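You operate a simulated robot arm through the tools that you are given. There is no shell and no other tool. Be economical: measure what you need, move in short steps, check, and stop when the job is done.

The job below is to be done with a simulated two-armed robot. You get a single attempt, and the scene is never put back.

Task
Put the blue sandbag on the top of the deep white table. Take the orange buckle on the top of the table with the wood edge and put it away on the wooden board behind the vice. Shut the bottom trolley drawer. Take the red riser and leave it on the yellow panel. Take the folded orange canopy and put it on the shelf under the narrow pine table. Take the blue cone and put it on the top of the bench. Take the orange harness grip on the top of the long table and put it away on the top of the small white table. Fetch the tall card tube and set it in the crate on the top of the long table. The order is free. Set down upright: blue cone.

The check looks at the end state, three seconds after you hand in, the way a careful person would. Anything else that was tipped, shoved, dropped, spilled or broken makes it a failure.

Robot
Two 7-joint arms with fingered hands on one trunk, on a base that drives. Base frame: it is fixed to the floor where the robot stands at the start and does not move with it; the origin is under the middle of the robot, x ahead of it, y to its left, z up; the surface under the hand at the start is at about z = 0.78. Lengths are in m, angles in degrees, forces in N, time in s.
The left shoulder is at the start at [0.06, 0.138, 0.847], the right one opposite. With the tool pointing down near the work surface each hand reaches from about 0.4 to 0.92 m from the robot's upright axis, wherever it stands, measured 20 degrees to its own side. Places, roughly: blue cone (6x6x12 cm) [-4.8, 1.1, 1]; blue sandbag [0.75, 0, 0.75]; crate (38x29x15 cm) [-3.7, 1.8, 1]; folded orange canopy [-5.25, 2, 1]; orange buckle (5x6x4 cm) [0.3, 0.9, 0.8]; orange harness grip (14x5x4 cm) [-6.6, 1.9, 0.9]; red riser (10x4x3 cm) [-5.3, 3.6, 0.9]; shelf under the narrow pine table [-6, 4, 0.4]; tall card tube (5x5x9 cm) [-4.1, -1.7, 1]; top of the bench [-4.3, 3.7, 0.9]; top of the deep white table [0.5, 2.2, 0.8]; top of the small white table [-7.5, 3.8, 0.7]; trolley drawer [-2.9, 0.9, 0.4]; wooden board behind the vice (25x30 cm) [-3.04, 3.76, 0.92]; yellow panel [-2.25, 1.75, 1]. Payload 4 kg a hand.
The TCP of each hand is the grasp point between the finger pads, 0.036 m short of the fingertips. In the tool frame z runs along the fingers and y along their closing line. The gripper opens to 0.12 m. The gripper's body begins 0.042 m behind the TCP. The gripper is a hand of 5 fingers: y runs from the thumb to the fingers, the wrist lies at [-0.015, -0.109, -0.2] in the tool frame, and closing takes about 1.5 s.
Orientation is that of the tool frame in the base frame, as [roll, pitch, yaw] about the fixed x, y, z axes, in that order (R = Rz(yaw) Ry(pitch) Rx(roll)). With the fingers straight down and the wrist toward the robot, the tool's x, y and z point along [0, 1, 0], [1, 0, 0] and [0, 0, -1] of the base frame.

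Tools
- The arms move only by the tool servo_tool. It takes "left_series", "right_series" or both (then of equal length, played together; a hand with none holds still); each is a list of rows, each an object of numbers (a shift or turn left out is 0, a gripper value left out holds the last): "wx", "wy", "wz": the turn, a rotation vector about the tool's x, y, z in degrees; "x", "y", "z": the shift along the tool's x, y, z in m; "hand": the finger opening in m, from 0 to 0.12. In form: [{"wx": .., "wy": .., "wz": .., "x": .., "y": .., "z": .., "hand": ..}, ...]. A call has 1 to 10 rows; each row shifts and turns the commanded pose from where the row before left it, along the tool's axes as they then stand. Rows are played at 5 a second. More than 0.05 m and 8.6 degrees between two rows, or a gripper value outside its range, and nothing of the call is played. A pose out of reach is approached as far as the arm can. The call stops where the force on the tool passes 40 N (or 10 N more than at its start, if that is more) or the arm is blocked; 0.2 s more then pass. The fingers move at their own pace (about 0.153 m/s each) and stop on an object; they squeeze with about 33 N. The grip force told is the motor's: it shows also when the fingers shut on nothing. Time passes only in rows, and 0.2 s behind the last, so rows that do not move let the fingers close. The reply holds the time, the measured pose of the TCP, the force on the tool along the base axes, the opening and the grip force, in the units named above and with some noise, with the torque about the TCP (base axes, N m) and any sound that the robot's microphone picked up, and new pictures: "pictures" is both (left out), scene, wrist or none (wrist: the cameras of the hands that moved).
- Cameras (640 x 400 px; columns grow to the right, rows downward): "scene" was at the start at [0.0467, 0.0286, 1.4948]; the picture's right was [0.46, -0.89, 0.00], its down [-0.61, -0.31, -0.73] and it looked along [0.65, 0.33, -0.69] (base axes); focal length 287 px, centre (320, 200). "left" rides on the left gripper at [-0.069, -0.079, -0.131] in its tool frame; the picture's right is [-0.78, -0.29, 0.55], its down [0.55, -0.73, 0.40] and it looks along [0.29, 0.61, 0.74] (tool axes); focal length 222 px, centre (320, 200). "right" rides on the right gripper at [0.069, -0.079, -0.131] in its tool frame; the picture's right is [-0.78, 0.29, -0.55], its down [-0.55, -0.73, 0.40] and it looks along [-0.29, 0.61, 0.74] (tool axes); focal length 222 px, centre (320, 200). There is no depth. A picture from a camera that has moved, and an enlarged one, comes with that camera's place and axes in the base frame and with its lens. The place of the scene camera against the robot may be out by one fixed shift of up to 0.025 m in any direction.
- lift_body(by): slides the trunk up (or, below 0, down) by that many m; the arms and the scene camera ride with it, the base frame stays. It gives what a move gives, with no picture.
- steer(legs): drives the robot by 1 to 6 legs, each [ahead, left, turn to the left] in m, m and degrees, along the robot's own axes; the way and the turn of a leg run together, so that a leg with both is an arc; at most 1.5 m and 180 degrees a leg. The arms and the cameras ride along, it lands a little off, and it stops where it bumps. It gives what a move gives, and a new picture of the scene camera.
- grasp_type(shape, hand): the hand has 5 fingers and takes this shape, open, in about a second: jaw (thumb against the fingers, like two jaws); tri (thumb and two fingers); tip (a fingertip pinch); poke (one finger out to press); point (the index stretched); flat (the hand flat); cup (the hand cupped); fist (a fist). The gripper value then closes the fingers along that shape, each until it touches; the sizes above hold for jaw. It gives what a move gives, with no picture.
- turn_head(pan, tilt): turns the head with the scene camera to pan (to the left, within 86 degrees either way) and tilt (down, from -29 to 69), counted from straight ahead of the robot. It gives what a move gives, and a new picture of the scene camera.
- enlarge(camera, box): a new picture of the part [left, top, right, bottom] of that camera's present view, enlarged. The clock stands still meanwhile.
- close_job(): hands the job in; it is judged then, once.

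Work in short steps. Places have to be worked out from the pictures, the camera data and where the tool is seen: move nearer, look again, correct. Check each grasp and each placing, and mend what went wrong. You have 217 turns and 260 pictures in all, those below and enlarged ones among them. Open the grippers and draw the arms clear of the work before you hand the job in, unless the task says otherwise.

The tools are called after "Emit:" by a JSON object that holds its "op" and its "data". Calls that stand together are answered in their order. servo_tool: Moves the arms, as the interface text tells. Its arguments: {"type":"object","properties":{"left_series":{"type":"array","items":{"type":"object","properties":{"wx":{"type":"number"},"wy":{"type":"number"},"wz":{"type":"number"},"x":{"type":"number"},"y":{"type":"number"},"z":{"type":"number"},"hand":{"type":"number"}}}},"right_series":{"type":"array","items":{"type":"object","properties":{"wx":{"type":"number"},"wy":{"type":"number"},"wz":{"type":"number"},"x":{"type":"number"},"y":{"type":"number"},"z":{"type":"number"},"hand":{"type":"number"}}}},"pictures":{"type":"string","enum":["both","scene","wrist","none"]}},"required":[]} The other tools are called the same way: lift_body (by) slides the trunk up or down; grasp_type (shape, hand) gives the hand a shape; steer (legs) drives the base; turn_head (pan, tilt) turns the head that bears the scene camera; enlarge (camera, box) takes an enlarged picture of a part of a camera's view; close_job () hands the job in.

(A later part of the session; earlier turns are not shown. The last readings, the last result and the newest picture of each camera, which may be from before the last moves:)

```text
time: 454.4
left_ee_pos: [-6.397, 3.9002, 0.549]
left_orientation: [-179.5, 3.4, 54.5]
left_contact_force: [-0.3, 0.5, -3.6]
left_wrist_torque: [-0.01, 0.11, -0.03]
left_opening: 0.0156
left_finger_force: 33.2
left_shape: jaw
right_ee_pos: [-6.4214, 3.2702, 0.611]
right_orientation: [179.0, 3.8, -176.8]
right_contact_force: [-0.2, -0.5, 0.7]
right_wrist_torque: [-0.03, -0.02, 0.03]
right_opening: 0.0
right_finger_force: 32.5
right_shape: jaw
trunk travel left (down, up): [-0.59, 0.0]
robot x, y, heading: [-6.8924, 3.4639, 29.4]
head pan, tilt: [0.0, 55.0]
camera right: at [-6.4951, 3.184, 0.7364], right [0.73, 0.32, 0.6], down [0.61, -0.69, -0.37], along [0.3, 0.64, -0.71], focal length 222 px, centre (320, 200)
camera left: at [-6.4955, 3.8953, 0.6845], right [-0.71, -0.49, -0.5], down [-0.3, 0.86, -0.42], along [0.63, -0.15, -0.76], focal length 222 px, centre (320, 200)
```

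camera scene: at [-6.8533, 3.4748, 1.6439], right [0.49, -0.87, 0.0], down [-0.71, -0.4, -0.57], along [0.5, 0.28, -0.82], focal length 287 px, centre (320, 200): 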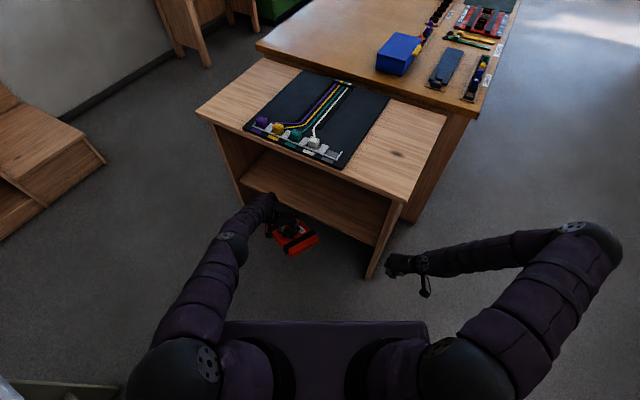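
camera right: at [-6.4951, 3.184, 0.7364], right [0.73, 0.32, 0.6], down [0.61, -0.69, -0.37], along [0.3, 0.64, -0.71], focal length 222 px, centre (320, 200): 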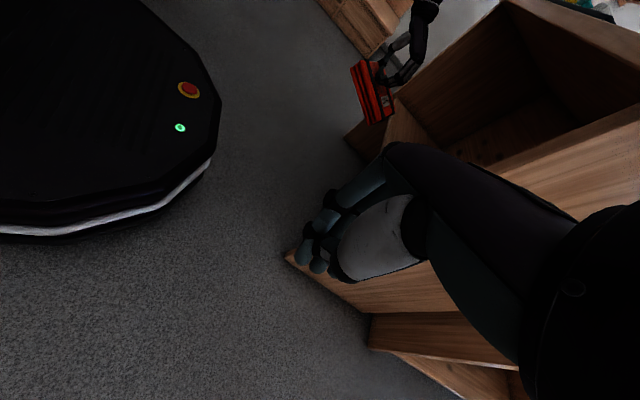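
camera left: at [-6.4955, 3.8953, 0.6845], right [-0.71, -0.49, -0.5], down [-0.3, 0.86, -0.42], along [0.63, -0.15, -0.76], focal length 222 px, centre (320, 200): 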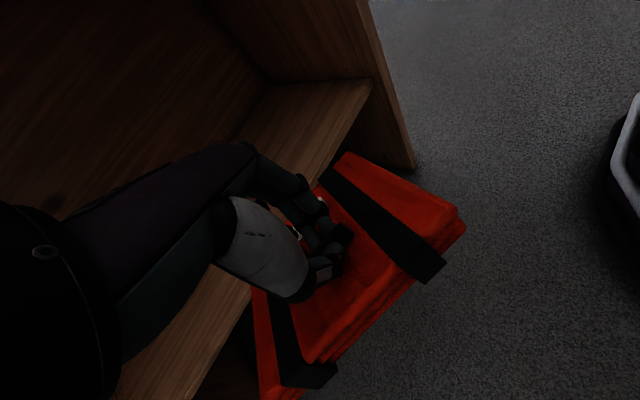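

From the wrist view the shelf is at z≈0.39. Lower the hand to ~0.515 and drive +x 0.28 m to insert.

Emit:
{"op": "servo_tool", "data": {"left_series": [{"z": 0.017}, {"z": 0.017}], "pictures": "none"}}

Emit:
{"op": "steer", "data": {"legs": [[0.244, -0.137, 0]]}}

Emit:
{"op": "servo_tool", "data": {"left_series": [{}], "pictures": "wrist"}}

```text
time: 455.0
left_ee_pos: [-6.3977, 3.8989, 0.5229]
left_orientation: [-179.2, 3.2, 54.6]
left_contact_force: [0.8, 0.6, -4.3]
left_wrist_torque: [-0.05, 0.05, 0.01]
left_opening: 0.0149
left_finger_force: 33.1
left_shape: jaw
left hand out of reach, approached as far as the arm can: row 2
right_ee_pos: [-6.422, 3.2699, 0.6106]
right_orientation: [178.9, 3.6, -176.8]
right_contact_force: [-0.1, -0.1, 0.5]
right_wrist_torque: [0.0, -0.01, -0.01]
right_opening: 0.0
right_finger_force: 33.5
right_shape: jaw
trunk travel left (down, up): [-0.59, 0.0]
robot x, y, heading: [-6.8907, 3.4624, 29.4]
head pan, tilt: [0.0, 55.0]
```

```text
time: 456.9
left_ee_pos: [-6.1574, 3.9054, 0.5026]
left_orientation: [-179.0, 5.3, 57.1]
left_contact_force: [-0.2, -1.0, -3.5]
left_wrist_torque: [0.13, -0.11, -0.07]
left_opening: 0.0145
left_finger_force: 32.7
left_shape: jaw
right_ee_pos: [-6.1476, 3.2763, 0.6149]
right_orientation: [179.1, 4.3, -176.2]
right_contact_force: [0.1, -0.5, -0.4]
right_wrist_torque: [0.0, -0.03, -0.01]
right_opening: 0.0
right_finger_force: 33.1
right_shape: jaw
trunk travel left (down, up): [-0.59, 0.0]
robot x, y, heading: [-6.6106, 3.4635, 29.9]
head pan, tilt: [0.0, 55.0]
camera scene: at [-6.5923, 3.4762, 1.6436], right [0.5, -0.87, 0.01], down [-0.7, -0.41, -0.58], along [0.51, 0.29, -0.81], focal length 287 px, centre (320, 200)
```

scene: 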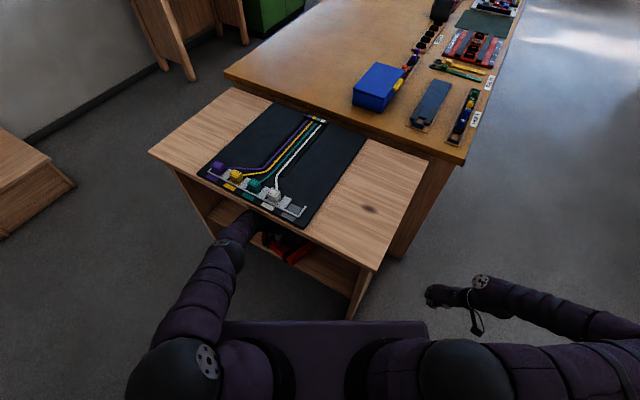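

```text
time: 457.3
left_ee_pos: [-6.1578, 3.9043, 0.497]
left_orientation: [-178.5, 5.7, 57.2]
left_contact_force: [-0.9, -0.6, -2.3]
left_wrist_torque: [0.13, -0.06, -0.02]
left_opening: 0.0146
left_finger_force: 32.7
left_shape: jaw
right_ee_pos: [-6.1403, 3.2773, 0.612]
right_orientation: [179.1, 3.7, -176.2]
right_contact_force: [-0.6, -0.7, -0.5]
right_wrist_torque: [0.04, -0.03, 0.0]
right_opening: 0.0
right_finger_force: 32.9
right_shape: jaw
trunk travel left (down, up): [-0.59, 0.0]
robot x, y, heading: [-6.6119, 3.4635, 29.6]
head pan, tilt: [0.0, 55.0]
camera left: at [-6.2505, 3.8984, 0.636], right [-0.71, -0.54, -0.46], down [-0.35, 0.83, -0.43], along [0.61, -0.14, -0.78], focal length 222 px, centre (320, 200)
```

left: 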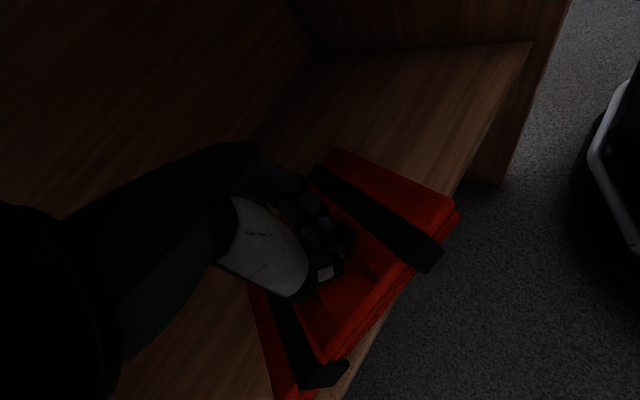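

The canopy is over the shelf. Lower the trunk to set it down.

Emit:
{"op": "lift_body", "data": {"by": -0.05}}

Emit:
{"op": "servo_tool", "data": {"left_series": [{}], "pictures": "wrist"}}

```text
time: 458.2
left_ee_pos: [-6.151, 3.9048, 0.4551]
left_orientation: [-178.9, 5.4, 57.2]
left_contact_force: [-10.5, -4.2, 24.4]
left_wrist_torque: [-0.35, 0.14, -0.08]
left_opening: 0.0173
left_finger_force: 32.9
left_shape: jaw
right_ee_pos: [-6.1415, 3.276, 0.5623]
right_orientation: [179.0, 3.9, -176.2]
right_contact_force: [0.1, -1.0, 0.8]
right_wrist_torque: [-0.01, 0.01, 0.0]
right_opening: 0.0
right_finger_force: 33.6
right_shape: jaw
trunk travel left (down, up): [-0.54, 0.05]
robot x, y, heading: [-6.614, 3.4572, 29.8]
head pan, tilt: [0.0, 55.0]
stopped: the force on the tool passed its limit at 40 N (the readings are from after the stop); the commanded pose is now the measured one
```

```text
time: 458.6
left_ee_pos: [-6.1499, 3.9042, 0.4548]
left_orientation: [-178.8, 5.4, 57.1]
left_contact_force: [-11.4, -4.2, 30.0]
left_wrist_torque: [-0.32, 0.13, -0.08]
left_opening: 0.0174
left_finger_force: 33.5
left_shape: jaw
right_ee_pos: [-6.1426, 3.2743, 0.5625]
right_orientation: [178.8, 3.8, -176.2]
right_contact_force: [-0.3, 0.0, 0.0]
right_wrist_torque: [0.0, -0.02, 0.03]
right_opening: 0.0
right_finger_force: 33.1
right_shape: jaw
trunk travel left (down, up): [-0.54, 0.05]
robot x, y, heading: [-6.6159, 3.4594, 29.8]
head pan, tilt: [0.0, 55.0]
camera left: at [-6.2452, 3.8978, 0.5931], right [-0.71, -0.53, -0.47], down [-0.35, 0.83, -0.43], along [0.62, -0.14, -0.77], focal length 222 px, centre (320, 200)
```

left: 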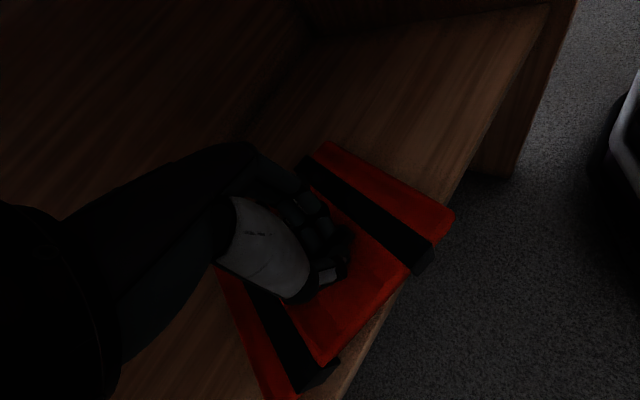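

Resting on the shelf, only one corner at the edge. Relieve the pressure and push 4 cm deeper before releasing.

Emit:
{"op": "lift_body", "data": {"by": 0.006}}

Emit:
{"op": "steer", "data": {"legs": [[0.036, -0.02, 0]]}}

Emit:
{"op": "servo_tool", "data": {"left_series": [{"hand": 0.06}, {}, {}], "pictures": "wrist"}}

```text
time: 459.2
left_ee_pos: [-6.1505, 3.9052, 0.4567]
left_orientation: [-178.7, 5.4, 57.1]
left_contact_force: [0.1, -0.1, -2.6]
left_wrist_torque: [-0.01, -0.03, 0.02]
left_opening: 0.0159
left_finger_force: 32.8
left_shape: jaw
right_ee_pos: [-6.141, 3.276, 0.5655]
right_orientation: [178.9, 3.7, -176.3]
right_contact_force: [-0.4, -0.3, 0.0]
right_wrist_torque: [0.03, -0.01, 0.01]
right_opening: 0.0
right_finger_force: 33.1
right_shape: jaw
trunk travel left (down, up): [-0.546, 0.044]
robot x, y, heading: [-6.6157, 3.4614, 30.1]
head pan, tilt: [0.0, 55.0]
```

```text
time: 460.1
left_ee_pos: [-6.1093, 3.9043, 0.4578]
left_orientation: [-178.6, 5.5, 57.0]
left_contact_force: [-0.1, 0.7, -2.4]
left_wrist_torque: [0.01, -0.08, 0.05]
left_opening: 0.0151
left_finger_force: 33.3
left_shape: jaw
right_ee_pos: [-6.1009, 3.2749, 0.5661]
right_orientation: [179.0, 3.6, -176.3]
right_contact_force: [0.0, -0.1, 0.2]
right_wrist_torque: [-0.03, 0.04, -0.01]
right_opening: 0.0
right_finger_force: 33.3
right_shape: jaw
trunk travel left (down, up): [-0.546, 0.044]
robot x, y, heading: [-6.5721, 3.4653, 29.7]
head pan, tilt: [0.0, 55.0]
camera scene: at [-6.5333, 3.4752, 1.5999], right [0.5, -0.87, 0.0], down [-0.71, -0.41, -0.57], along [0.5, 0.28, -0.82], focal length 287 px, centre (320, 200)
```

scene: 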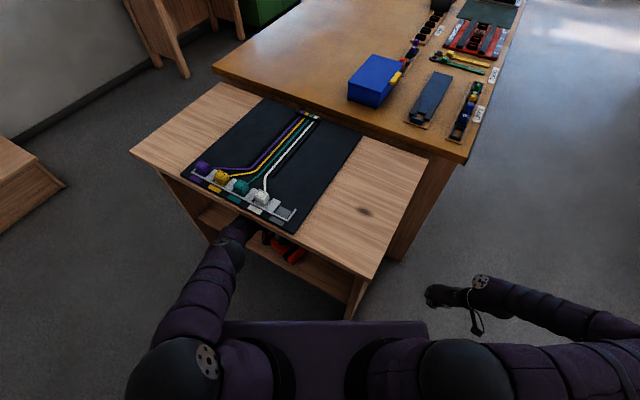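

```text
time: 460.9
left_ee_pos: [-6.1097, 3.9041, 0.4586]
left_orientation: [-178.8, 5.5, 57.1]
left_contact_force: [0.0, -0.1, 1.8]
left_wrist_torque: [0.01, -0.06, 0.0]
left_opening: 0.0597
left_finger_force: 0.0
left_shape: jaw
right_ee_pos: [-6.1005, 3.2758, 0.567]
right_orientation: [178.9, 3.7, -176.3]
right_contact_force: [-0.1, -0.2, -0.1]
right_wrist_torque: [0.01, 0.03, 0.0]
right_opening: 0.0
right_finger_force: 33.5
right_shape: jaw
trunk travel left (down, up): [-0.546, 0.044]
robot x, y, heading: [-6.5731, 3.4612, 30.0]
head pan, tilt: [0.0, 55.0]
camera left: at [-6.2035, 3.8983, 0.5971], right [-0.71, -0.53, -0.46], down [-0.34, 0.83, -0.43], along [0.62, -0.15, -0.77], focal length 222 px, centre (320, 200)
```

left: 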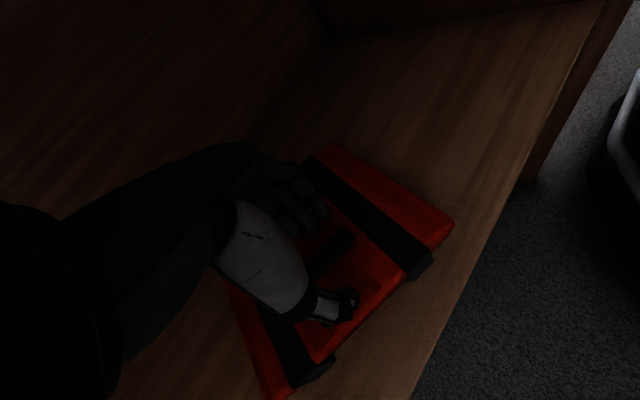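

Canopy fully on the shelf, handle up. Lift the fingers clear and back out the same way.

Emit:
{"op": "servo_tool", "data": {"left_series": [{"z": -0.015}, {"z": -0.02}], "pictures": "none"}}

Emit:
{"op": "steer", "data": {"legs": [[-0.27, 0.155, 0], [0.0, -0.2, 0], [-0.28, -0.4, 0], [0, 0, 85]]}}

```text
time: 461.7
left_ee_pos: [-6.13, 3.8799, 0.4648]
left_orientation: [-178.2, 8.6, 56.6]
left_contact_force: [0.1, -0.6, -0.9]
left_wrist_torque: [0.03, -0.04, 0.01]
left_opening: 0.0599
left_finger_force: 0.1
left_shape: jaw
right_ee_pos: [-6.1014, 3.2753, 0.5706]
right_orientation: [179.0, 3.7, -176.3]
right_contact_force: [-0.4, 0.0, -0.2]
right_wrist_torque: [0.02, -0.01, -0.02]
right_opening: 0.0
right_finger_force: 32.9
right_shape: jaw
trunk travel left (down, up): [-0.546, 0.044]
robot x, y, heading: [-6.5768, 3.4639, 29.8]
head pan, tilt: [0.0, 55.0]
stopped in row 2 (left hand): the arm was blocked; the commanded pose is now the measured one
```

```text
time: 471.1
left_ee_pos: [-7.1447, 3.274, 0.4515]
left_orientation: [-178.9, 11.0, 138.5]
left_contact_force: [-0.1, -0.3, -0.8]
left_wrist_torque: [-0.01, -0.01, 0.01]
left_opening: 0.0599
left_finger_force: 0.1
left_shape: jaw
right_ee_pos: [-6.5894, 3.258, 0.5676]
right_orientation: [178.8, 3.7, -91.2]
right_contact_force: [-0.2, 0.4, 0.3]
right_wrist_torque: [0.04, -0.02, 0.03]
right_opening: 0.0
right_finger_force: 33.0
right_shape: jaw
trunk travel left (down, up): [-0.546, 0.044]
robot x, y, heading: [-6.8182, 2.8019, 115.0]
head pan, tilt: [0.0, 55.0]
stopped in leg 4: the robot was blocked; the commanded pose is now the measured one
camera scene: at [-6.8319, 2.8319, 1.6003], right [0.91, 0.42, 0.0], down [0.34, -0.74, -0.57], along [-0.24, 0.52, -0.82], focal length 287 px, centre (320, 200)
```

scene: 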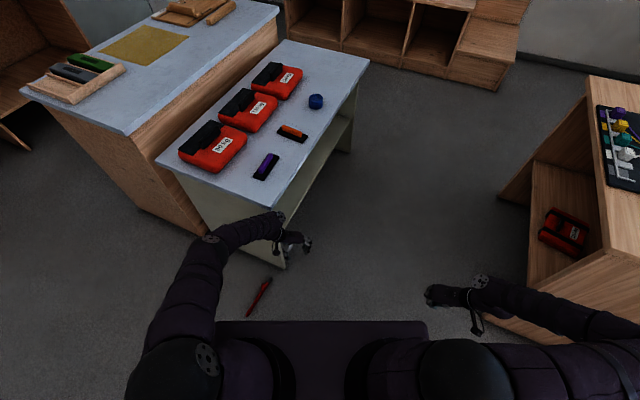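

Canopy confirmed on the shelf. Now back to the riser on the floor: go to the earlier pose, lower the trunk, and bring the right hand over it.

Emit:
{"op": "steer", "data": {"legs": [[-0.073, 0.49, 0]]}}

Emit:
{"op": "lift_body", "data": {"by": -0.35}}

Emit:
{"op": "servo_tool", "data": {"right_series": [{"x": -0.016, "y": 0.041, "hand": 0.06}, {"x": -0.016, "y": 0.041}, {"x": -0.016, "y": 0.041}, {"x": -0.016, "y": 0.041}, {"x": -0.016, "y": 0.041}, {"x": -0.016, "y": 0.041}, {"x": -0.016, "y": 0.041}, {"x": -0.016, "y": 0.041}], "pictures": "wrist"}}

```text
time: 474.1
left_ee_pos: [-7.5708, 2.9946, 0.4515]
left_orientation: [-178.9, 11.0, 138.4]
left_contact_force: [0.3, -1.0, -0.9]
left_wrist_torque: [0.02, -0.01, 0.05]
left_opening: 0.0599
left_finger_force: 0.1
left_shape: jaw
right_ee_pos: [-7.0151, 2.9797, 0.5675]
right_orientation: [179.0, 3.7, -91.3]
right_contact_force: [-0.4, -0.5, -0.2]
right_wrist_torque: [0.02, -0.02, 0.0]
right_opening: 0.0
right_finger_force: 32.8
right_shape: jaw
trunk travel left (down, up): [-0.546, 0.044]
robot x, y, heading: [-7.2441, 2.5239, 114.7]
head pan, tilt: [0.0, 55.0]
camera scene: at [-7.2591, 2.5528, 1.6], right [0.91, 0.42, 0.0], down [0.34, -0.74, -0.57], along [-0.24, 0.52, -0.82], focal length 287 px, centre (320, 200)
```

scene: 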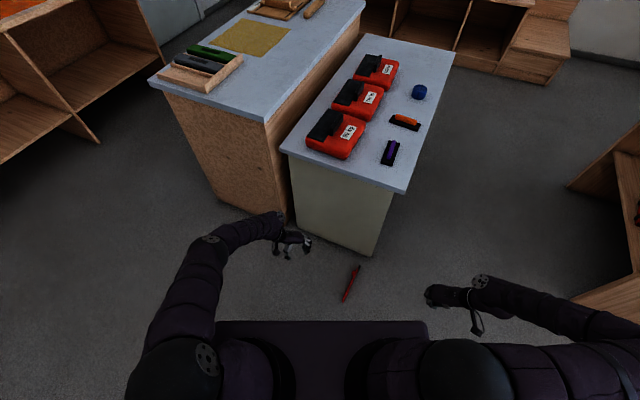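

```text
time: 477.5
left_ee_pos: [-7.5729, 2.9948, 0.1001]
left_orientation: [-179.0, 11.0, 138.4]
left_contact_force: [-0.3, 0.1, 0.8]
left_wrist_torque: [-0.02, -0.03, -0.02]
left_opening: 0.06
left_finger_force: 0.0
left_shape: jaw
right_ee_pos: [-7.0158, 2.9801, 0.218]
right_orientation: [178.9, 3.8, -91.2]
right_contact_force: [-0.5, -0.6, -0.2]
right_wrist_torque: [-0.01, 0.0, -0.02]
right_opening: 0.0
right_finger_force: 33.1
right_shape: jaw
trunk travel left (down, up): [-0.196, 0.394]
robot x, y, heading: [-7.2429, 2.5243, 114.9]
head pan, tilt: [0.0, 55.0]
```

```text
time: 479.3
left_ee_pos: [-7.5718, 2.9956, 0.1005]
left_orientation: [-178.8, 11.0, 138.4]
left_contact_force: [0.5, 0.5, 0.2]
left_wrist_torque: [-0.01, 0.02, 0.0]
left_opening: 0.06
left_finger_force: 0.2
left_shape: jaw
right_ee_pos: [-7.3401, 3.1133, 0.2308]
right_orientation: [178.9, 3.7, -91.3]
right_contact_force: [-0.6, 0.1, 0.0]
right_wrist_torque: [0.0, 0.01, 0.0]
right_opening: 0.06
right_finger_force: 0.1
right_shape: jaw
trunk travel left (down, up): [-0.196, 0.394]
robot x, y, heading: [-7.2455, 2.5226, 114.9]
head pan, tilt: [0.0, 55.0]
camera right: at [-7.2592, 3.0346, 0.3562], right [-0.26, 0.75, 0.6], down [0.74, 0.56, -0.37], along [-0.62, 0.35, -0.71], focal length 222 px, centre (320, 200)
```

right: 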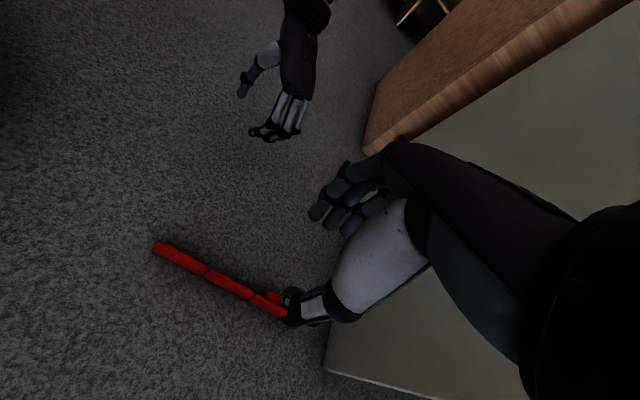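

Aligned over the riser. Raise the left hand out of the way, lower the trunk, then close on it at floor level.

Emit:
{"op": "servo_tool", "data": {"left_series": [{"z": -0.048}, {"z": -0.048}, {"z": -0.048}, {"z": -0.048}, {"z": -0.048}], "pictures": "none"}}

Emit:
{"op": "lift_body", "data": {"by": -0.185}}

Emit:
{"op": "servo_tool", "data": {"right_series": [{"z": 0.004}, {"z": 0.003}, {"z": 0.002}, {"hand": 0.0}, {}, {}, {}, {}, {}, {}], "pictures": "none"}}

Emit:
{"op": "lift_body", "data": {"by": 0.3}}

Emit:
{"op": "servo_tool", "data": {"right_series": [{}], "pictures": "wrist"}}

```text
time: 480.5
left_ee_pos: [-7.6042, 3.0275, 0.3375]
left_orientation: [-178.9, 11.1, 138.4]
left_contact_force: [-1.0, 0.2, -0.3]
left_wrist_torque: [0.0, -0.02, 0.03]
left_opening: 0.0599
left_finger_force: 0.0
left_shape: jaw
right_ee_pos: [-7.3376, 3.1142, 0.2307]
right_orientation: [179.0, 3.6, -91.3]
right_contact_force: [0.4, 0.8, -0.6]
right_wrist_torque: [0.0, 0.0, 0.01]
right_opening: 0.0601
right_finger_force: 0.1
right_shape: jaw
trunk travel left (down, up): [-0.196, 0.394]
robot x, y, heading: [-7.2435, 2.5239, 114.6]
head pan, tilt: [0.0, 55.0]
```

```text
time: 482.5
left_ee_pos: [-7.6029, 3.0282, 0.1531]
left_orientation: [-179.0, 11.0, 138.4]
left_contact_force: [0.0, 0.0, 0.2]
left_wrist_torque: [-0.01, 0.01, 0.01]
left_opening: 0.0599
left_finger_force: 0.1
left_shape: jaw
right_ee_pos: [-7.3393, 3.1124, 0.0465]
right_orientation: [178.9, 3.8, -91.3]
right_contact_force: [1.4, -0.5, -0.4]
right_wrist_torque: [0.02, 0.0, 0.02]
right_opening: 0.0599
right_finger_force: 0.1
right_shape: jaw
trunk travel left (down, up): [-0.011, 0.579]
robot x, y, heading: [-7.2458, 2.5237, 114.6]
head pan, tilt: [0.0, 55.0]
```

```text
time: 484.7
left_ee_pos: [-7.6033, 3.0287, 0.1518]
left_orientation: [-179.1, 11.0, 138.4]
left_contact_force: [-0.3, -0.2, 0.0]
left_wrist_torque: [-0.03, -0.01, 0.0]
left_opening: 0.0601
left_finger_force: 0.1
left_shape: jaw
right_ee_pos: [-7.3394, 3.1138, 0.0368]
right_orientation: [178.9, 3.7, -91.3]
right_contact_force: [0.3, 1.2, 2.3]
right_wrist_torque: [-0.01, -0.1, 0.01]
right_opening: 0.0195
right_finger_force: 33.1
right_shape: jaw
trunk travel left (down, up): [-0.011, 0.579]
robot x, y, heading: [-7.245, 2.527, 114.8]
head pan, tilt: [0.0, 55.0]
```

```text
time: 487.7
left_ee_pos: [-7.6041, 3.0275, 0.4526]
left_orientation: [-178.8, 10.9, 138.4]
left_contact_force: [0.3, 0.6, 0.4]
left_wrist_torque: [-0.01, 0.05, -0.02]
left_opening: 0.0602
left_finger_force: 0.0
left_shape: jaw
right_ee_pos: [-7.3387, 3.1144, 0.3368]
right_orientation: [179.1, 3.8, -91.2]
right_contact_force: [1.0, 0.0, -0.9]
right_wrist_torque: [-0.05, 0.02, 0.05]
right_opening: 0.0193
right_finger_force: 33.1
right_shape: jaw
trunk travel left (down, up): [-0.311, 0.279]
robot x, y, heading: [-7.2439, 2.5242, 114.5]
head pan, tilt: [0.0, 55.0]
```

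```text
time: 488.1
left_ee_pos: [-7.6045, 3.0272, 0.4521]
left_orientation: [-178.9, 11.0, 138.5]
left_contact_force: [-0.9, -0.5, -0.5]
left_wrist_torque: [-0.02, 0.02, 0.02]
left_opening: 0.0598
left_finger_force: 0.0
left_shape: jaw
right_ee_pos: [-7.3386, 3.1145, 0.3372]
right_orientation: [179.0, 3.8, -91.3]
right_contact_force: [-0.7, -0.8, -0.9]
right_wrist_torque: [-0.02, 0.02, 0.0]
right_opening: 0.0192
right_finger_force: 32.8
right_shape: jaw
trunk travel left (down, up): [-0.311, 0.279]
robot x, y, heading: [-7.2434, 2.5235, 114.6]
head pan, tilt: [0.0, 55.0]
camera right: at [-7.2591, 3.0351, 0.4616], right [-0.26, 0.75, 0.6], down [0.74, 0.56, -0.37], along [-0.62, 0.35, -0.71], focal length 222 px, centre (320, 200)
```

right: 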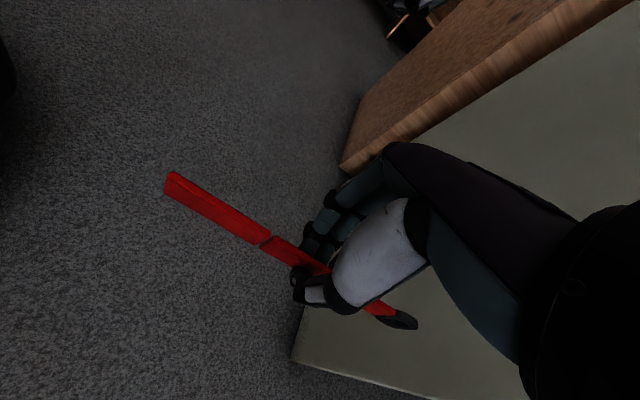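

Firm grip on the riser (19 mm). Raise trunk and arms for travel and turn east.

Emit:
{"op": "lift_body", "data": {"by": 0.279}}

Emit:
{"op": "servo_tool", "data": {"left_series": [{"z": -0.048}, {"z": -0.048}, {"z": -0.048}, {"z": -0.048}, {"z": -0.048}, {"z": -0.048}, {"z": -0.048}, {"z": -0.048}, {"z": -0.048}, {"z": -0.048}], "right_series": [{"z": -0.048}, {"z": -0.048}, {"z": -0.048}, {"z": -0.048}, {"z": -0.048}, {"z": -0.048}, {"z": -0.048}, {"z": -0.048}, {"z": -0.048}, {"z": -0.048}], "pictures": "none"}}

Emit:
{"op": "steer", "data": {"legs": [[0, 0, -114.6], [0.3, 0.13, 0], [1.5, 0, 0], [1.5, 0, 0]]}}

```text
time: 491.0
left_ee_pos: [-7.6034, 3.0277, 0.7324]
left_orientation: [-178.9, 11.0, 138.4]
left_contact_force: [0.7, -0.4, 0.0]
left_wrist_torque: [0.01, -0.01, 0.0]
left_opening: 0.0601
left_finger_force: 0.2
left_shape: jaw
right_ee_pos: [-7.3394, 3.1128, 0.6161]
right_orientation: [179.0, 3.7, -91.3]
right_contact_force: [-0.3, 0.1, -0.2]
right_wrist_torque: [-0.04, 0.02, 0.01]
right_opening: 0.0194
right_finger_force: 33.3
right_shape: jaw
trunk travel left (down, up): [-0.59, 0.0]
robot x, y, heading: [-7.2453, 2.5248, 114.9]
head pan, tilt: [0.0, 55.0]
```

```text
time: 493.2
left_ee_pos: [-7.6667, 3.0967, 1.2033]
left_orientation: [-178.9, 11.0, 138.5]
left_contact_force: [0.5, -0.7, -0.6]
left_wrist_torque: [0.01, -0.03, -0.02]
left_opening: 0.06
left_finger_force: 0.0
left_shape: jaw
right_ee_pos: [-7.331, 3.0775, 1.0943]
right_orientation: [178.9, 3.7, -91.4]
right_contact_force: [-0.2, 0.0, -1.2]
right_wrist_torque: [-0.04, 0.03, 0.0]
right_opening: 0.0195
right_finger_force: 32.7
right_shape: jaw
trunk travel left (down, up): [-0.59, 0.0]
robot x, y, heading: [-7.245, 2.5231, 114.7]
head pan, tilt: [0.0, 55.0]
```

```text
time: 514.0
left_ee_pos: [-3.2837, 2.8875, 1.2016]
left_orientation: [-178.8, 11.0, 25.5]
left_contact_force: [0.7, 0.2, -1.2]
left_wrist_torque: [0.01, 0.03, 0.01]
left_opening: 0.0602
left_finger_force: 0.0
left_shape: jaw
right_ee_pos: [-3.4282, 2.5872, 1.0947]
right_orientation: [179.0, 3.7, 155.8]
right_contact_force: [-0.2, 0.1, -0.6]
right_wrist_torque: [0.0, 0.01, -0.01]
right_opening: 0.0196
right_finger_force: 33.5
right_shape: jaw
trunk travel left (down, up): [-0.59, 0.0]
robot x, y, heading: [-3.9738, 2.7232, 1.9]
head pan, tilt: [0.0, 55.0]
camera scene: at [-3.9303, 2.7154, 1.6439], right [0.03, -1.0, 0.0], down [-0.82, -0.03, -0.57], along [0.57, 0.02, -0.82], focal length 287 px, centre (320, 200)
```

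scene: 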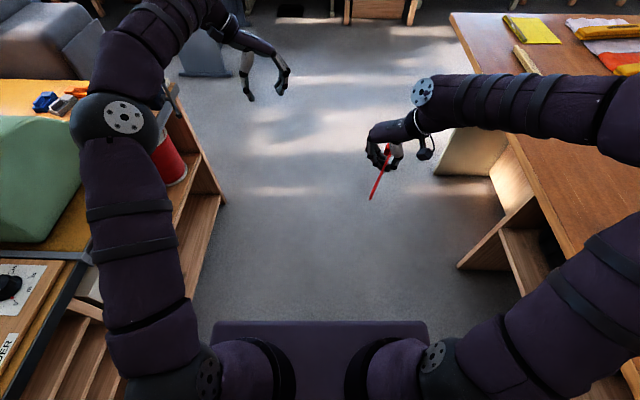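

Yellow panel visible at about (−2.3, 1.68). Drive to the table's east end and face south.

Emit:
{"op": "turn_head", "data": {"pan": -15, "tilt": 50}}

Emit:
{"op": "steer", "data": {"legs": [[1.5, 0, 0], [0, 0, -92], [0.38, 0.35, 0]]}}

```text
time: 514.8
left_ee_pos: [-3.2835, 2.887, 1.2026]
left_orientation: [-179.0, 11.0, 25.5]
left_contact_force: [-0.2, 0.3, -0.5]
left_wrist_torque: [0.02, -0.01, 0.03]
left_opening: 0.0599
left_finger_force: 0.0
left_shape: jaw
right_ee_pos: [-3.4287, 2.587, 1.0937]
right_orientation: [179.0, 3.6, 155.8]
right_contact_force: [-0.4, 0.2, -1.8]
right_wrist_torque: [0.04, 0.02, 0.0]
right_opening: 0.0195
right_finger_force: 32.8
right_shape: jaw
trunk travel left (down, up): [-0.59, 0.0]
robot x, y, heading: [-3.9764, 2.7207, 1.9]
head pan, tilt: [-15.0, 50.0]
camera scene: at [-3.9277, 2.6956, 1.6504], right [-0.23, -0.97, 0.0], down [-0.75, 0.17, -0.64], along [0.63, -0.15, -0.77], focal length 287 px, centre (320, 200)
```

scene: 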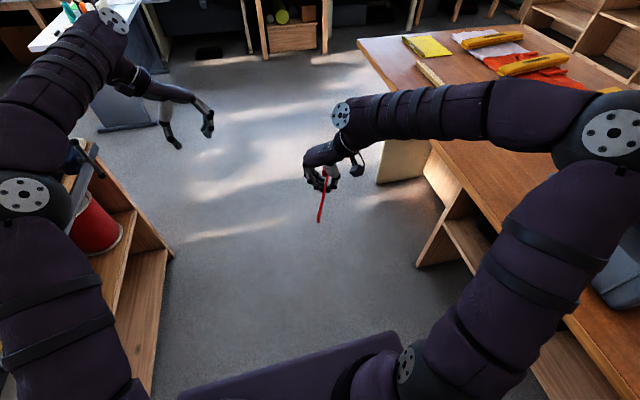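

```text
time: 528.4
left_ee_pos: [-2.0076, 1.7112, 1.2027]
left_orientation: [-178.9, 10.9, -65.3]
left_contact_force: [0.5, -0.2, -0.5]
left_wrist_torque: [0.04, -0.01, -0.03]
left_opening: 0.0601
left_finger_force: 0.0
left_shape: jaw
right_ee_pos: [-2.3069, 1.8622, 1.094]
right_orientation: [178.9, 3.7, 65.0]
right_contact_force: [-0.2, -0.1, -0.3]
right_wrist_torque: [0.04, 0.03, 0.01]
right_opening: 0.0192
right_finger_force: 33.3
right_shape: jaw
trunk travel left (down, up): [-0.59, 0.0]
robot x, y, heading: [-2.1638, 2.4048, -89.0]
head pan, tilt: [-15.0, 50.0]
camera scene: at [-2.1792, 2.3523, 1.6504], right [-0.97, 0.24, 0.0], down [0.18, 0.74, -0.64], along [-0.15, -0.62, -0.77], focal length 287 px, centre (320, 200)
```

scene: 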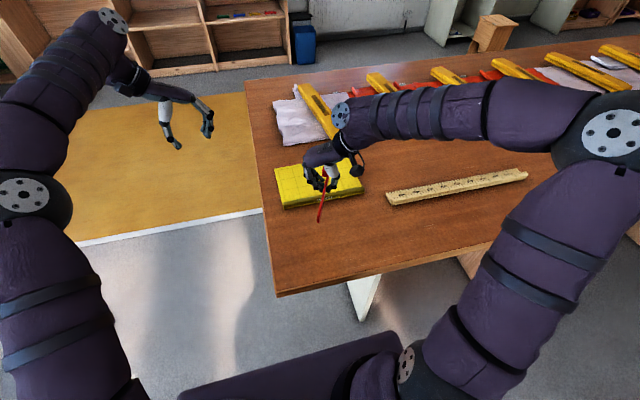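

The panel is right there (≈(−2.30, 1.745)). Un-yaw the right hand so the riser lies along the panel's long side, move over it and view.

Emit:
{"op": "servo_tool", "data": {"right_series": [{"wz": 8.1}, {"wz": 8.1}, {"wz": 8.1}, {"wz": 8.1}, {"wz": 8.1}, {"wz": 8.1}, {"wz": 8.1}, {"wz": 8.1}], "pictures": "none"}}

Emit:
{"op": "servo_tool", "data": {"right_series": [{"y": 0.04}, {"y": 0.04}, {"y": 0.03}], "pictures": "both"}}

```text
time: 530.2
left_ee_pos: [-2.0068, 1.7112, 1.202]
left_orientation: [-179.0, 11.0, -65.2]
left_contact_force: [0.0, -0.4, 1.1]
left_wrist_torque: [-0.02, 0.04, 0.01]
left_opening: 0.0601
left_finger_force: 0.0
left_shape: jaw
right_ee_pos: [-2.3066, 1.8628, 1.0942]
right_orientation: [176.2, 0.6, 0.1]
right_contact_force: [0.5, 0.1, -0.6]
right_wrist_torque: [-0.02, -0.05, 0.02]
right_opening: 0.0192
right_finger_force: 32.8
right_shape: jaw
trunk travel left (down, up): [-0.59, 0.0]
robot x, y, heading: [-2.1645, 2.4042, -89.0]
head pan, tilt: [-15.0, 50.0]
```

```text
time: 531.0
left_ee_pos: [-2.0081, 1.7117, 1.2024]
left_orientation: [-178.8, 11.1, -65.1]
left_contact_force: [0.3, -0.4, -0.2]
left_wrist_torque: [0.02, 0.0, 0.01]
left_opening: 0.06
left_finger_force: 0.0
left_shape: jaw
right_ee_pos: [-2.3017, 1.7537, 1.0992]
right_orientation: [176.3, 0.6, 0.2]
right_contact_force: [-0.2, 0.0, -0.4]
right_wrist_torque: [0.02, -0.01, 0.0]
right_opening: 0.0193
right_finger_force: 33.1
right_shape: jaw
trunk travel left (down, up): [-0.59, 0.0]
robot x, y, heading: [-2.162, 2.4066, -89.1]
head pan, tilt: [-15.0, 50.0]
camera scene: at [-2.1793, 2.3518, 1.6504], right [-0.97, 0.24, 0.0], down [0.18, 0.74, -0.64], along [-0.15, -0.62, -0.77], focal length 287 px, centre (320, 200)
camera right: at [-2.2327, 1.8414, 1.2245], right [-0.78, -0.26, 0.57], down [-0.56, 0.71, -0.44], along [-0.29, -0.66, -0.69], focal length 222 px, centre (320, 200)
```

scene: 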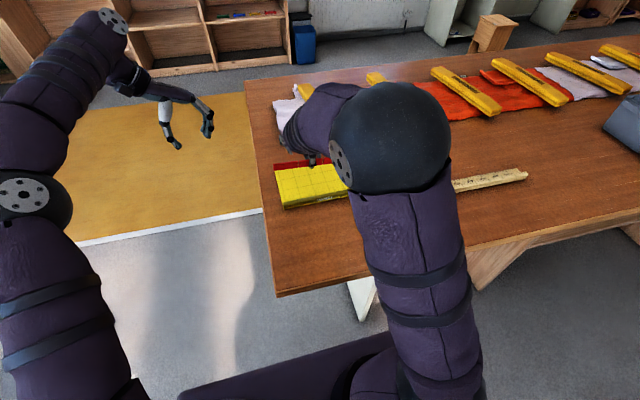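
right: 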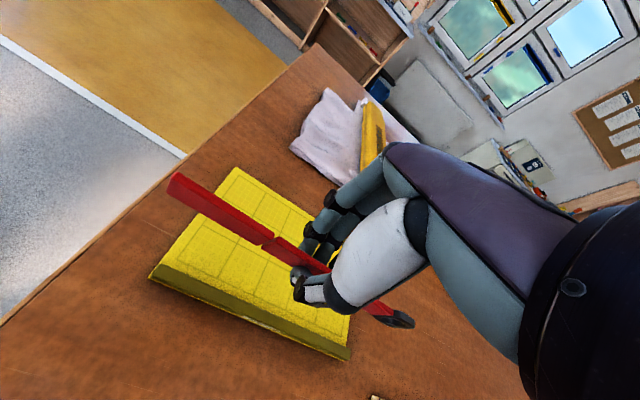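

Panel spans x −2.47…−2.205, y 1.62…1.785. Shift the riser to its centre and lower until contact.

Emit:
{"op": "servo_tool", "data": {"right_series": [{"x": -0.018, "y": 0.03}, {"y": 0.02}, {"z": 0.04}, {"z": 0.04}, {"z": 0.015}, {"z": 0.006}, {"z": 0.005}, {"z": 0.005}, {"z": 0.004}], "pictures": "wrist"}}

```text
time: 533.0
left_ee_pos: [-2.0078, 1.7119, 1.202]
left_orientation: [-178.8, 11.0, -65.3]
left_contact_force: [-1.3, 0.0, 0.2]
left_wrist_torque: [-0.03, -0.02, -0.03]
left_opening: 0.0599
left_finger_force: 0.1
left_shape: jaw
right_ee_pos: [-2.3261, 1.6962, 0.9899]
right_orientation: [176.2, 0.6, 0.3]
right_contact_force: [0.2, -0.4, -2.1]
right_wrist_torque: [-0.02, -0.05, -0.01]
right_opening: 0.0195
right_finger_force: 33.1
right_shape: jaw
trunk travel left (down, up): [-0.59, 0.0]
robot x, y, heading: [-2.1647, 2.4057, -89.0]
head pan, tilt: [-15.0, 50.0]
camera right: at [-2.2549, 1.7835, 1.1146], right [-0.78, -0.26, 0.57], down [-0.56, 0.7, -0.44], along [-0.29, -0.66, -0.69], focal length 222 px, centre (320, 200)
```

right: 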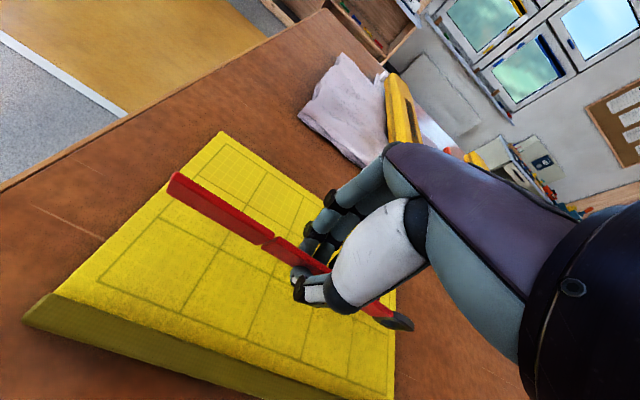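

Shift 2 cm toward +x so the ring stays on the panel, then lower to contact.

Emit:
{"op": "servo_tool", "data": {"right_series": [{"x": 0.02}, {"z": 0.005}, {"z": 0.004}, {"z": 0.003}, {"z": 0.003}, {"z": 0.003}, {"z": 0.003}, {"z": 0.003}], "pictures": "none"}}

```text
time: 534.8
left_ee_pos: [-2.0098, 1.7117, 1.201]
left_orientation: [-179.0, 11.0, -65.2]
left_contact_force: [-0.8, -0.1, -0.2]
left_wrist_torque: [0.06, 0.03, 0.02]
left_opening: 0.0597
left_finger_force: 0.0
left_shape: jaw
right_ee_pos: [-2.3053, 1.6918, 0.9663]
right_orientation: [176.1, 0.6, 0.2]
right_contact_force: [1.1, -0.3, 0.5]
right_wrist_torque: [0.0, 0.02, -0.03]
right_opening: 0.0193
right_finger_force: 33.2
right_shape: jaw
trunk travel left (down, up): [-0.59, 0.0]
robot x, y, heading: [-2.1655, 2.4083, -89.0]
head pan, tilt: [-15.0, 50.0]
```

Emit:
{"op": "servo_tool", "data": {"right_series": [{"z": 0.003}, {"z": 0.003}, {"z": 0.003}, {"z": 0.003}, {"z": 0.002}], "pictures": "none"}}

```text
time: 535.8
left_ee_pos: [-2.0084, 1.7125, 1.2028]
left_orientation: [-179.0, 11.1, -65.3]
left_contact_force: [-0.6, 0.4, 0.5]
left_wrist_torque: [0.02, 0.0, -0.02]
left_opening: 0.0599
left_finger_force: 0.0
left_shape: jaw
right_ee_pos: [-2.3057, 1.6871, 0.9619]
right_orientation: [175.1, 0.4, 0.2]
right_contact_force: [-0.9, 2.6, 19.7]
right_wrist_torque: [0.48, -0.02, 0.02]
right_opening: 0.0194
right_finger_force: 32.9
right_shape: jaw
trunk travel left (down, up): [-0.59, 0.0]
robot x, y, heading: [-2.1603, 2.4071, -88.7]
head pan, tilt: [-15.0, 50.0]
stopped in row 5 (right hand): the force on the tool passed its limit at 42 N (the readings are from after the stop); the commanded pose is now the measured one
```

Contact with the panel. Release and lift.

Emit:
{"op": "servo_tool", "data": {"right_series": [{"z": -0.003, "hand": 0.06}, {}, {}, {"z": -0.03}, {"z": -0.045}, {"z": -0.045}, {"z": -0.03}], "pictures": "wrist"}}

```text
time: 537.4
left_ee_pos: [-2.0087, 1.7127, 1.2024]
left_orientation: [-179.0, 11.1, -65.4]
left_contact_force: [0.6, 0.3, -0.6]
left_wrist_torque: [0.0, 0.02, 0.03]
left_opening: 0.0602
left_finger_force: 0.1
left_shape: jaw
right_ee_pos: [-2.301, 1.7039, 1.1107]
right_orientation: [175.6, 0.5, 0.2]
right_contact_force: [0.7, -0.3, 0.0]
right_wrist_torque: [0.0, -0.02, 0.03]
right_opening: 0.0599
right_finger_force: 0.0
right_shape: jaw
trunk travel left (down, up): [-0.59, 0.0]
robot x, y, heading: [-2.162, 2.4062, -88.8]
head pan, tilt: [-15.0, 50.0]
camera right: at [-2.2309, 1.7936, 1.2349], right [-0.78, -0.25, 0.57], down [-0.56, 0.7, -0.45], along [-0.29, -0.67, -0.69], focal length 222 px, centre (320, 200)
```

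right: 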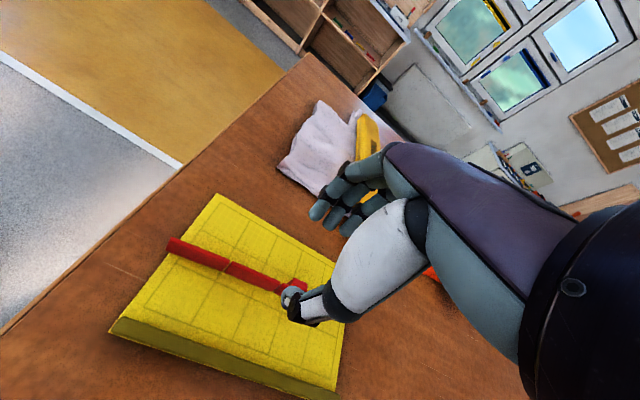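

Riser lies on the panel. Now go around the table's east end toward the trolley on its south side and look.

Emit:
{"op": "turn_head", "data": {"pan": -60, "tilt": 35}}

Emit:
{"op": "steer", "data": {"legs": [[0, 0.75, 0], [1.4, 0, 0], [0.9, 0, 0]]}}

```text
time: 538.5
left_ee_pos: [-2.0087, 1.7116, 1.2019]
left_orientation: [-179.1, 11.0, -65.2]
left_contact_force: [-0.6, -0.7, 0.3]
left_wrist_torque: [-0.02, 0.05, 0.0]
left_opening: 0.0599
left_finger_force: 0.1
left_shape: jaw
right_ee_pos: [-2.3009, 1.7034, 1.111]
right_orientation: [175.8, 0.5, 0.2]
right_contact_force: [-1.3, 1.8, 0.3]
right_wrist_torque: [-0.02, -0.02, 0.01]
right_opening: 0.0596
right_finger_force: 0.1
right_shape: jaw
trunk travel left (down, up): [-0.59, 0.0]
robot x, y, heading: [-2.1649, 2.4041, -88.8]
head pan, tilt: [-60.0, 35.0]
camera scene: at [-2.2366, 2.3823, 1.6722], right [-0.52, 0.86, 0.0], down [0.49, 0.3, -0.82], along [-0.7, -0.42, -0.57], focal length 287 px, centre (320, 200)
```

scene: 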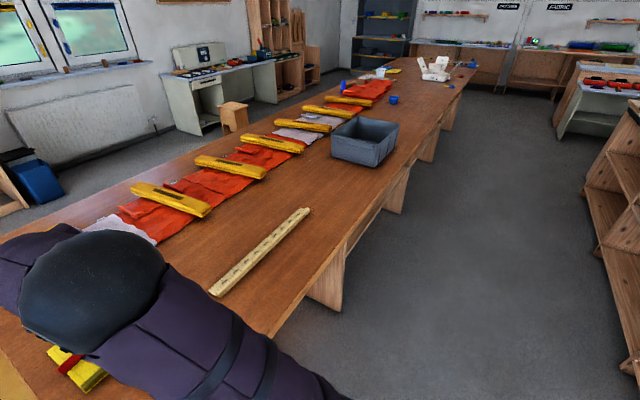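

```text
time: 553.6
left_ee_pos: [-1.2386, -0.5854, 1.2011]
left_orientation: [-179.0, 11.0, -65.4]
left_contact_force: [0.8, 0.5, -0.2]
left_wrist_torque: [0.01, -0.01, -0.02]
left_opening: 0.0597
left_finger_force: 0.0
left_shape: jaw
right_ee_pos: [-1.531, -0.5932, 1.1098]
right_orientation: [175.7, 0.5, 0.2]
right_contact_force: [-0.7, 0.4, -0.6]
right_wrist_torque: [0.0, 0.03, -0.01]
right_opening: 0.0601
right_finger_force: 0.0
right_shape: jaw
trunk travel left (down, up): [-0.59, 0.0]
robot x, y, heading: [-1.3932, 0.1126, -88.9]
head pan, tilt: [-60.0, 35.0]
camera scene: at [-1.4661, 0.0848, 1.6722], right [-0.51, 0.86, 0.0], down [0.49, 0.3, -0.82], along [-0.7, -0.42, -0.57], focal length 287 px, centre (320, 200)
```

scene: 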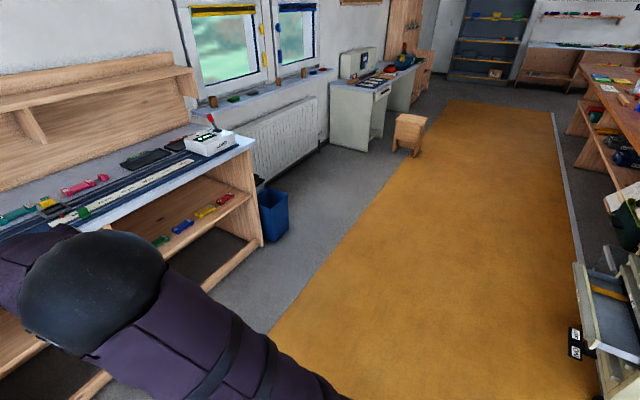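

The trolley is at the right. Turn to face west and look at it.

Emit:
{"op": "turn_head", "data": {"pan": -25, "tilt": 35}}

Emit:
{"op": "steer", "data": {"legs": [[0, 0, -91]]}}

Emit:
{"op": "enlarge", "data": {"camera": "scene", "box": [240, 120, 520, 330]}}

```text
time: 554.6
left_ee_pos: [-1.2402, -0.5837, 1.2033]
left_orientation: [-179.0, 11.0, -65.4]
left_contact_force: [0.1, -0.1, 0.3]
left_wrist_torque: [0.03, 0.02, -0.01]
left_opening: 0.0599
left_finger_force: 0.2
left_shape: jaw
right_ee_pos: [-1.5322, -0.5926, 1.1118]
right_orientation: [175.7, 0.5, 0.1]
right_contact_force: [0.2, -0.8, 0.6]
right_wrist_torque: [-0.03, -0.03, 0.0]
right_opening: 0.0598
right_finger_force: 0.0
right_shape: jaw
trunk travel left (down, up): [-0.59, 0.0]
robot x, y, heading: [-1.3925, 0.1116, -89.1]
head pan, tilt: [-25.0, 35.0]
camera scene: at [-1.4266, 0.0503, 1.6722], right [-0.91, 0.41, 0.0], down [0.23, 0.52, -0.82], along [-0.33, -0.75, -0.57], focal length 287 px, centre (320, 200)
```

scene: 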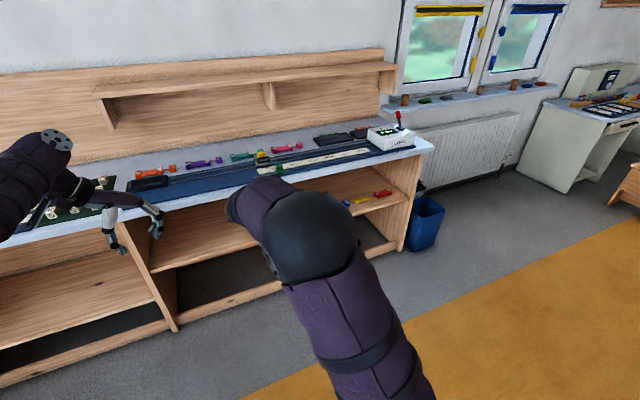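

```text
time: 558.9
left_ee_pos: [-2.092, -0.0289, 1.2026]
left_orientation: [-178.9, 10.9, -156.6]
left_contact_force: [-0.1, 0.0, 0.8]
left_wrist_torque: [-0.01, 0.02, -0.02]
left_opening: 0.06
left_finger_force: 0.1
left_shape: jaw
right_ee_pos: [-2.0926, 0.2632, 1.1105]
right_orientation: [175.7, 0.6, -91.1]
right_contact_force: [-0.3, 0.9, -0.2]
right_wrist_torque: [-0.01, 0.0, 0.01]
right_opening: 0.0597
right_finger_force: 0.1
right_shape: jaw
trunk travel left (down, up): [-0.59, 0.0]
robot x, y, heading: [-1.3975, 0.1113, 179.7]
head pan, tilt: [-25.0, 35.0]
camera scene: at [-1.4401, 0.1386, 1.6722], right [0.43, 0.9, 0.0], down [0.52, -0.24, -0.82], along [-0.74, 0.35, -0.57], focal length 287 px, centre (320, 200)
```

scene: 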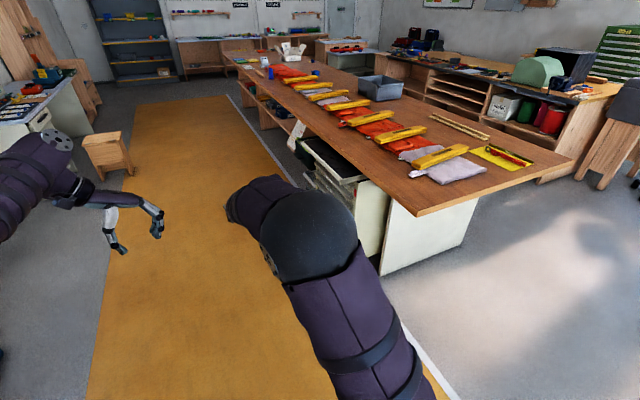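

```text
1.90 times, centred on (380, 225) of scene
camera zoom: at [-1.4401, 0.1386, 1.6722], right [0.43, 0.9, 0.0], down [0.52, -0.24, -0.82], along [-0.74, 0.35, -0.57], focal length 546 px, centre (206, 152)
```

zoom: 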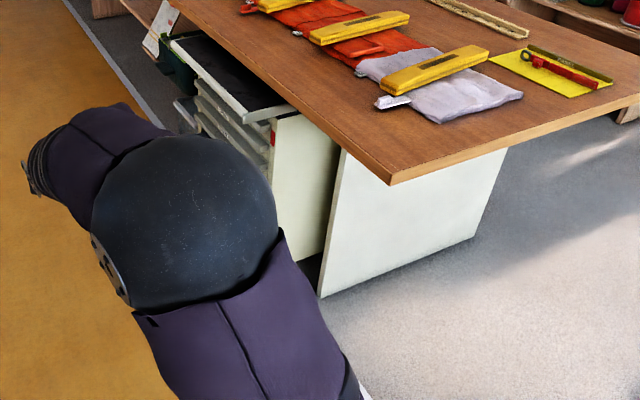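

Riser confirmed on the panel. The trolley with drawers faces south under the long table; drive in front of it and face north.

Emit:
{"op": "turn_head", "data": {"pan": 0, "tilt": 55}}

Emit:
{"op": "steer", "data": {"legs": [[1.5, 0.1, 0], [0, 0, -90]]}}

```text
time: 559.7
left_ee_pos: [-2.0921, -0.0298, 1.2023]
left_orientation: [-178.9, 10.9, -156.6]
left_contact_force: [0.2, 0.1, -0.4]
left_wrist_torque: [0.01, 0.01, -0.04]
left_opening: 0.06
left_finger_force: 0.1
left_shape: jaw
right_ee_pos: [-2.0935, 0.2631, 1.1108]
right_orientation: [175.7, 0.5, -91.1]
right_contact_force: [0.4, 0.0, -0.5]
right_wrist_torque: [-0.02, 0.0, -0.01]
right_opening: 0.0599
right_finger_force: 0.1
right_shape: jaw
trunk travel left (down, up): [-0.59, 0.0]
robot x, y, heading: [-1.3947, 0.1114, 179.9]
head pan, tilt: [0.0, 55.0]
camera scene: at [-1.4326, 0.1012, 1.644], right [0.0, 1.0, 0.0], down [0.82, 0.0, -0.57], along [-0.57, 0.0, -0.82], focal length 287 px, centre (320, 200)
```

scene: 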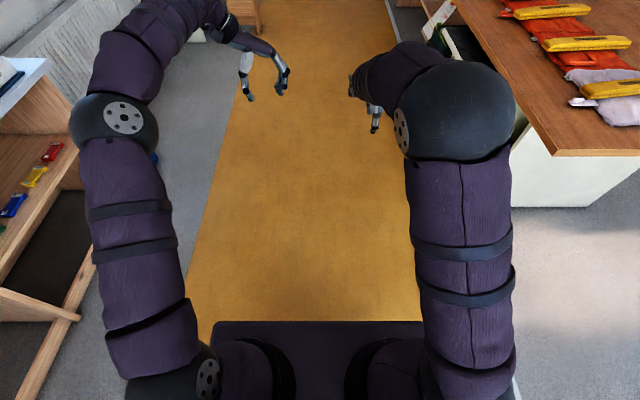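

```text
refused: leg 1 is longer than a leg can be; nothing moved
```

Emit:
{"op": "steer", "data": {"legs": [[1.48, 0.1, 0], [0, 0, -90]]}}

```text
time: 570.6
left_ee_pos: [-2.9786, 0.6839, 1.202]
left_orientation: [-178.8, 11.0, 115.7]
left_contact_force: [0.0, -0.4, 1.0]
left_wrist_torque: [-0.01, 0.01, 0.02]
left_opening: 0.06
left_finger_force: 0.2
left_shape: jaw
right_ee_pos: [-2.6863, 0.6972, 1.1097]
right_orientation: [175.7, 0.5, -178.6]
right_contact_force: [0.0, -0.3, 0.0]
right_wrist_torque: [-0.03, 0.02, 0.0]
right_opening: 0.0599
right_finger_force: 0.0
right_shape: jaw
trunk travel left (down, up): [-0.59, 0.0]
robot x, y, heading: [-2.8149, -0.0107, 91.9]
head pan, tilt: [0.0, 55.0]
camera scene: at [-2.81, 0.0251, 1.644], right [1.0, 0.04, 0.0], down [0.03, -0.82, -0.57], along [-0.02, 0.57, -0.82], focal length 287 px, centre (320, 200)
```

scene: 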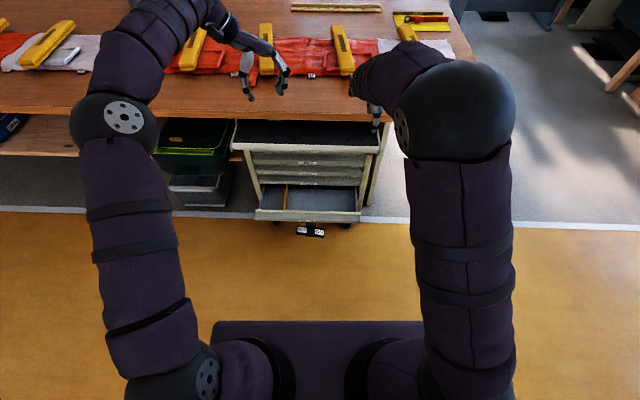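

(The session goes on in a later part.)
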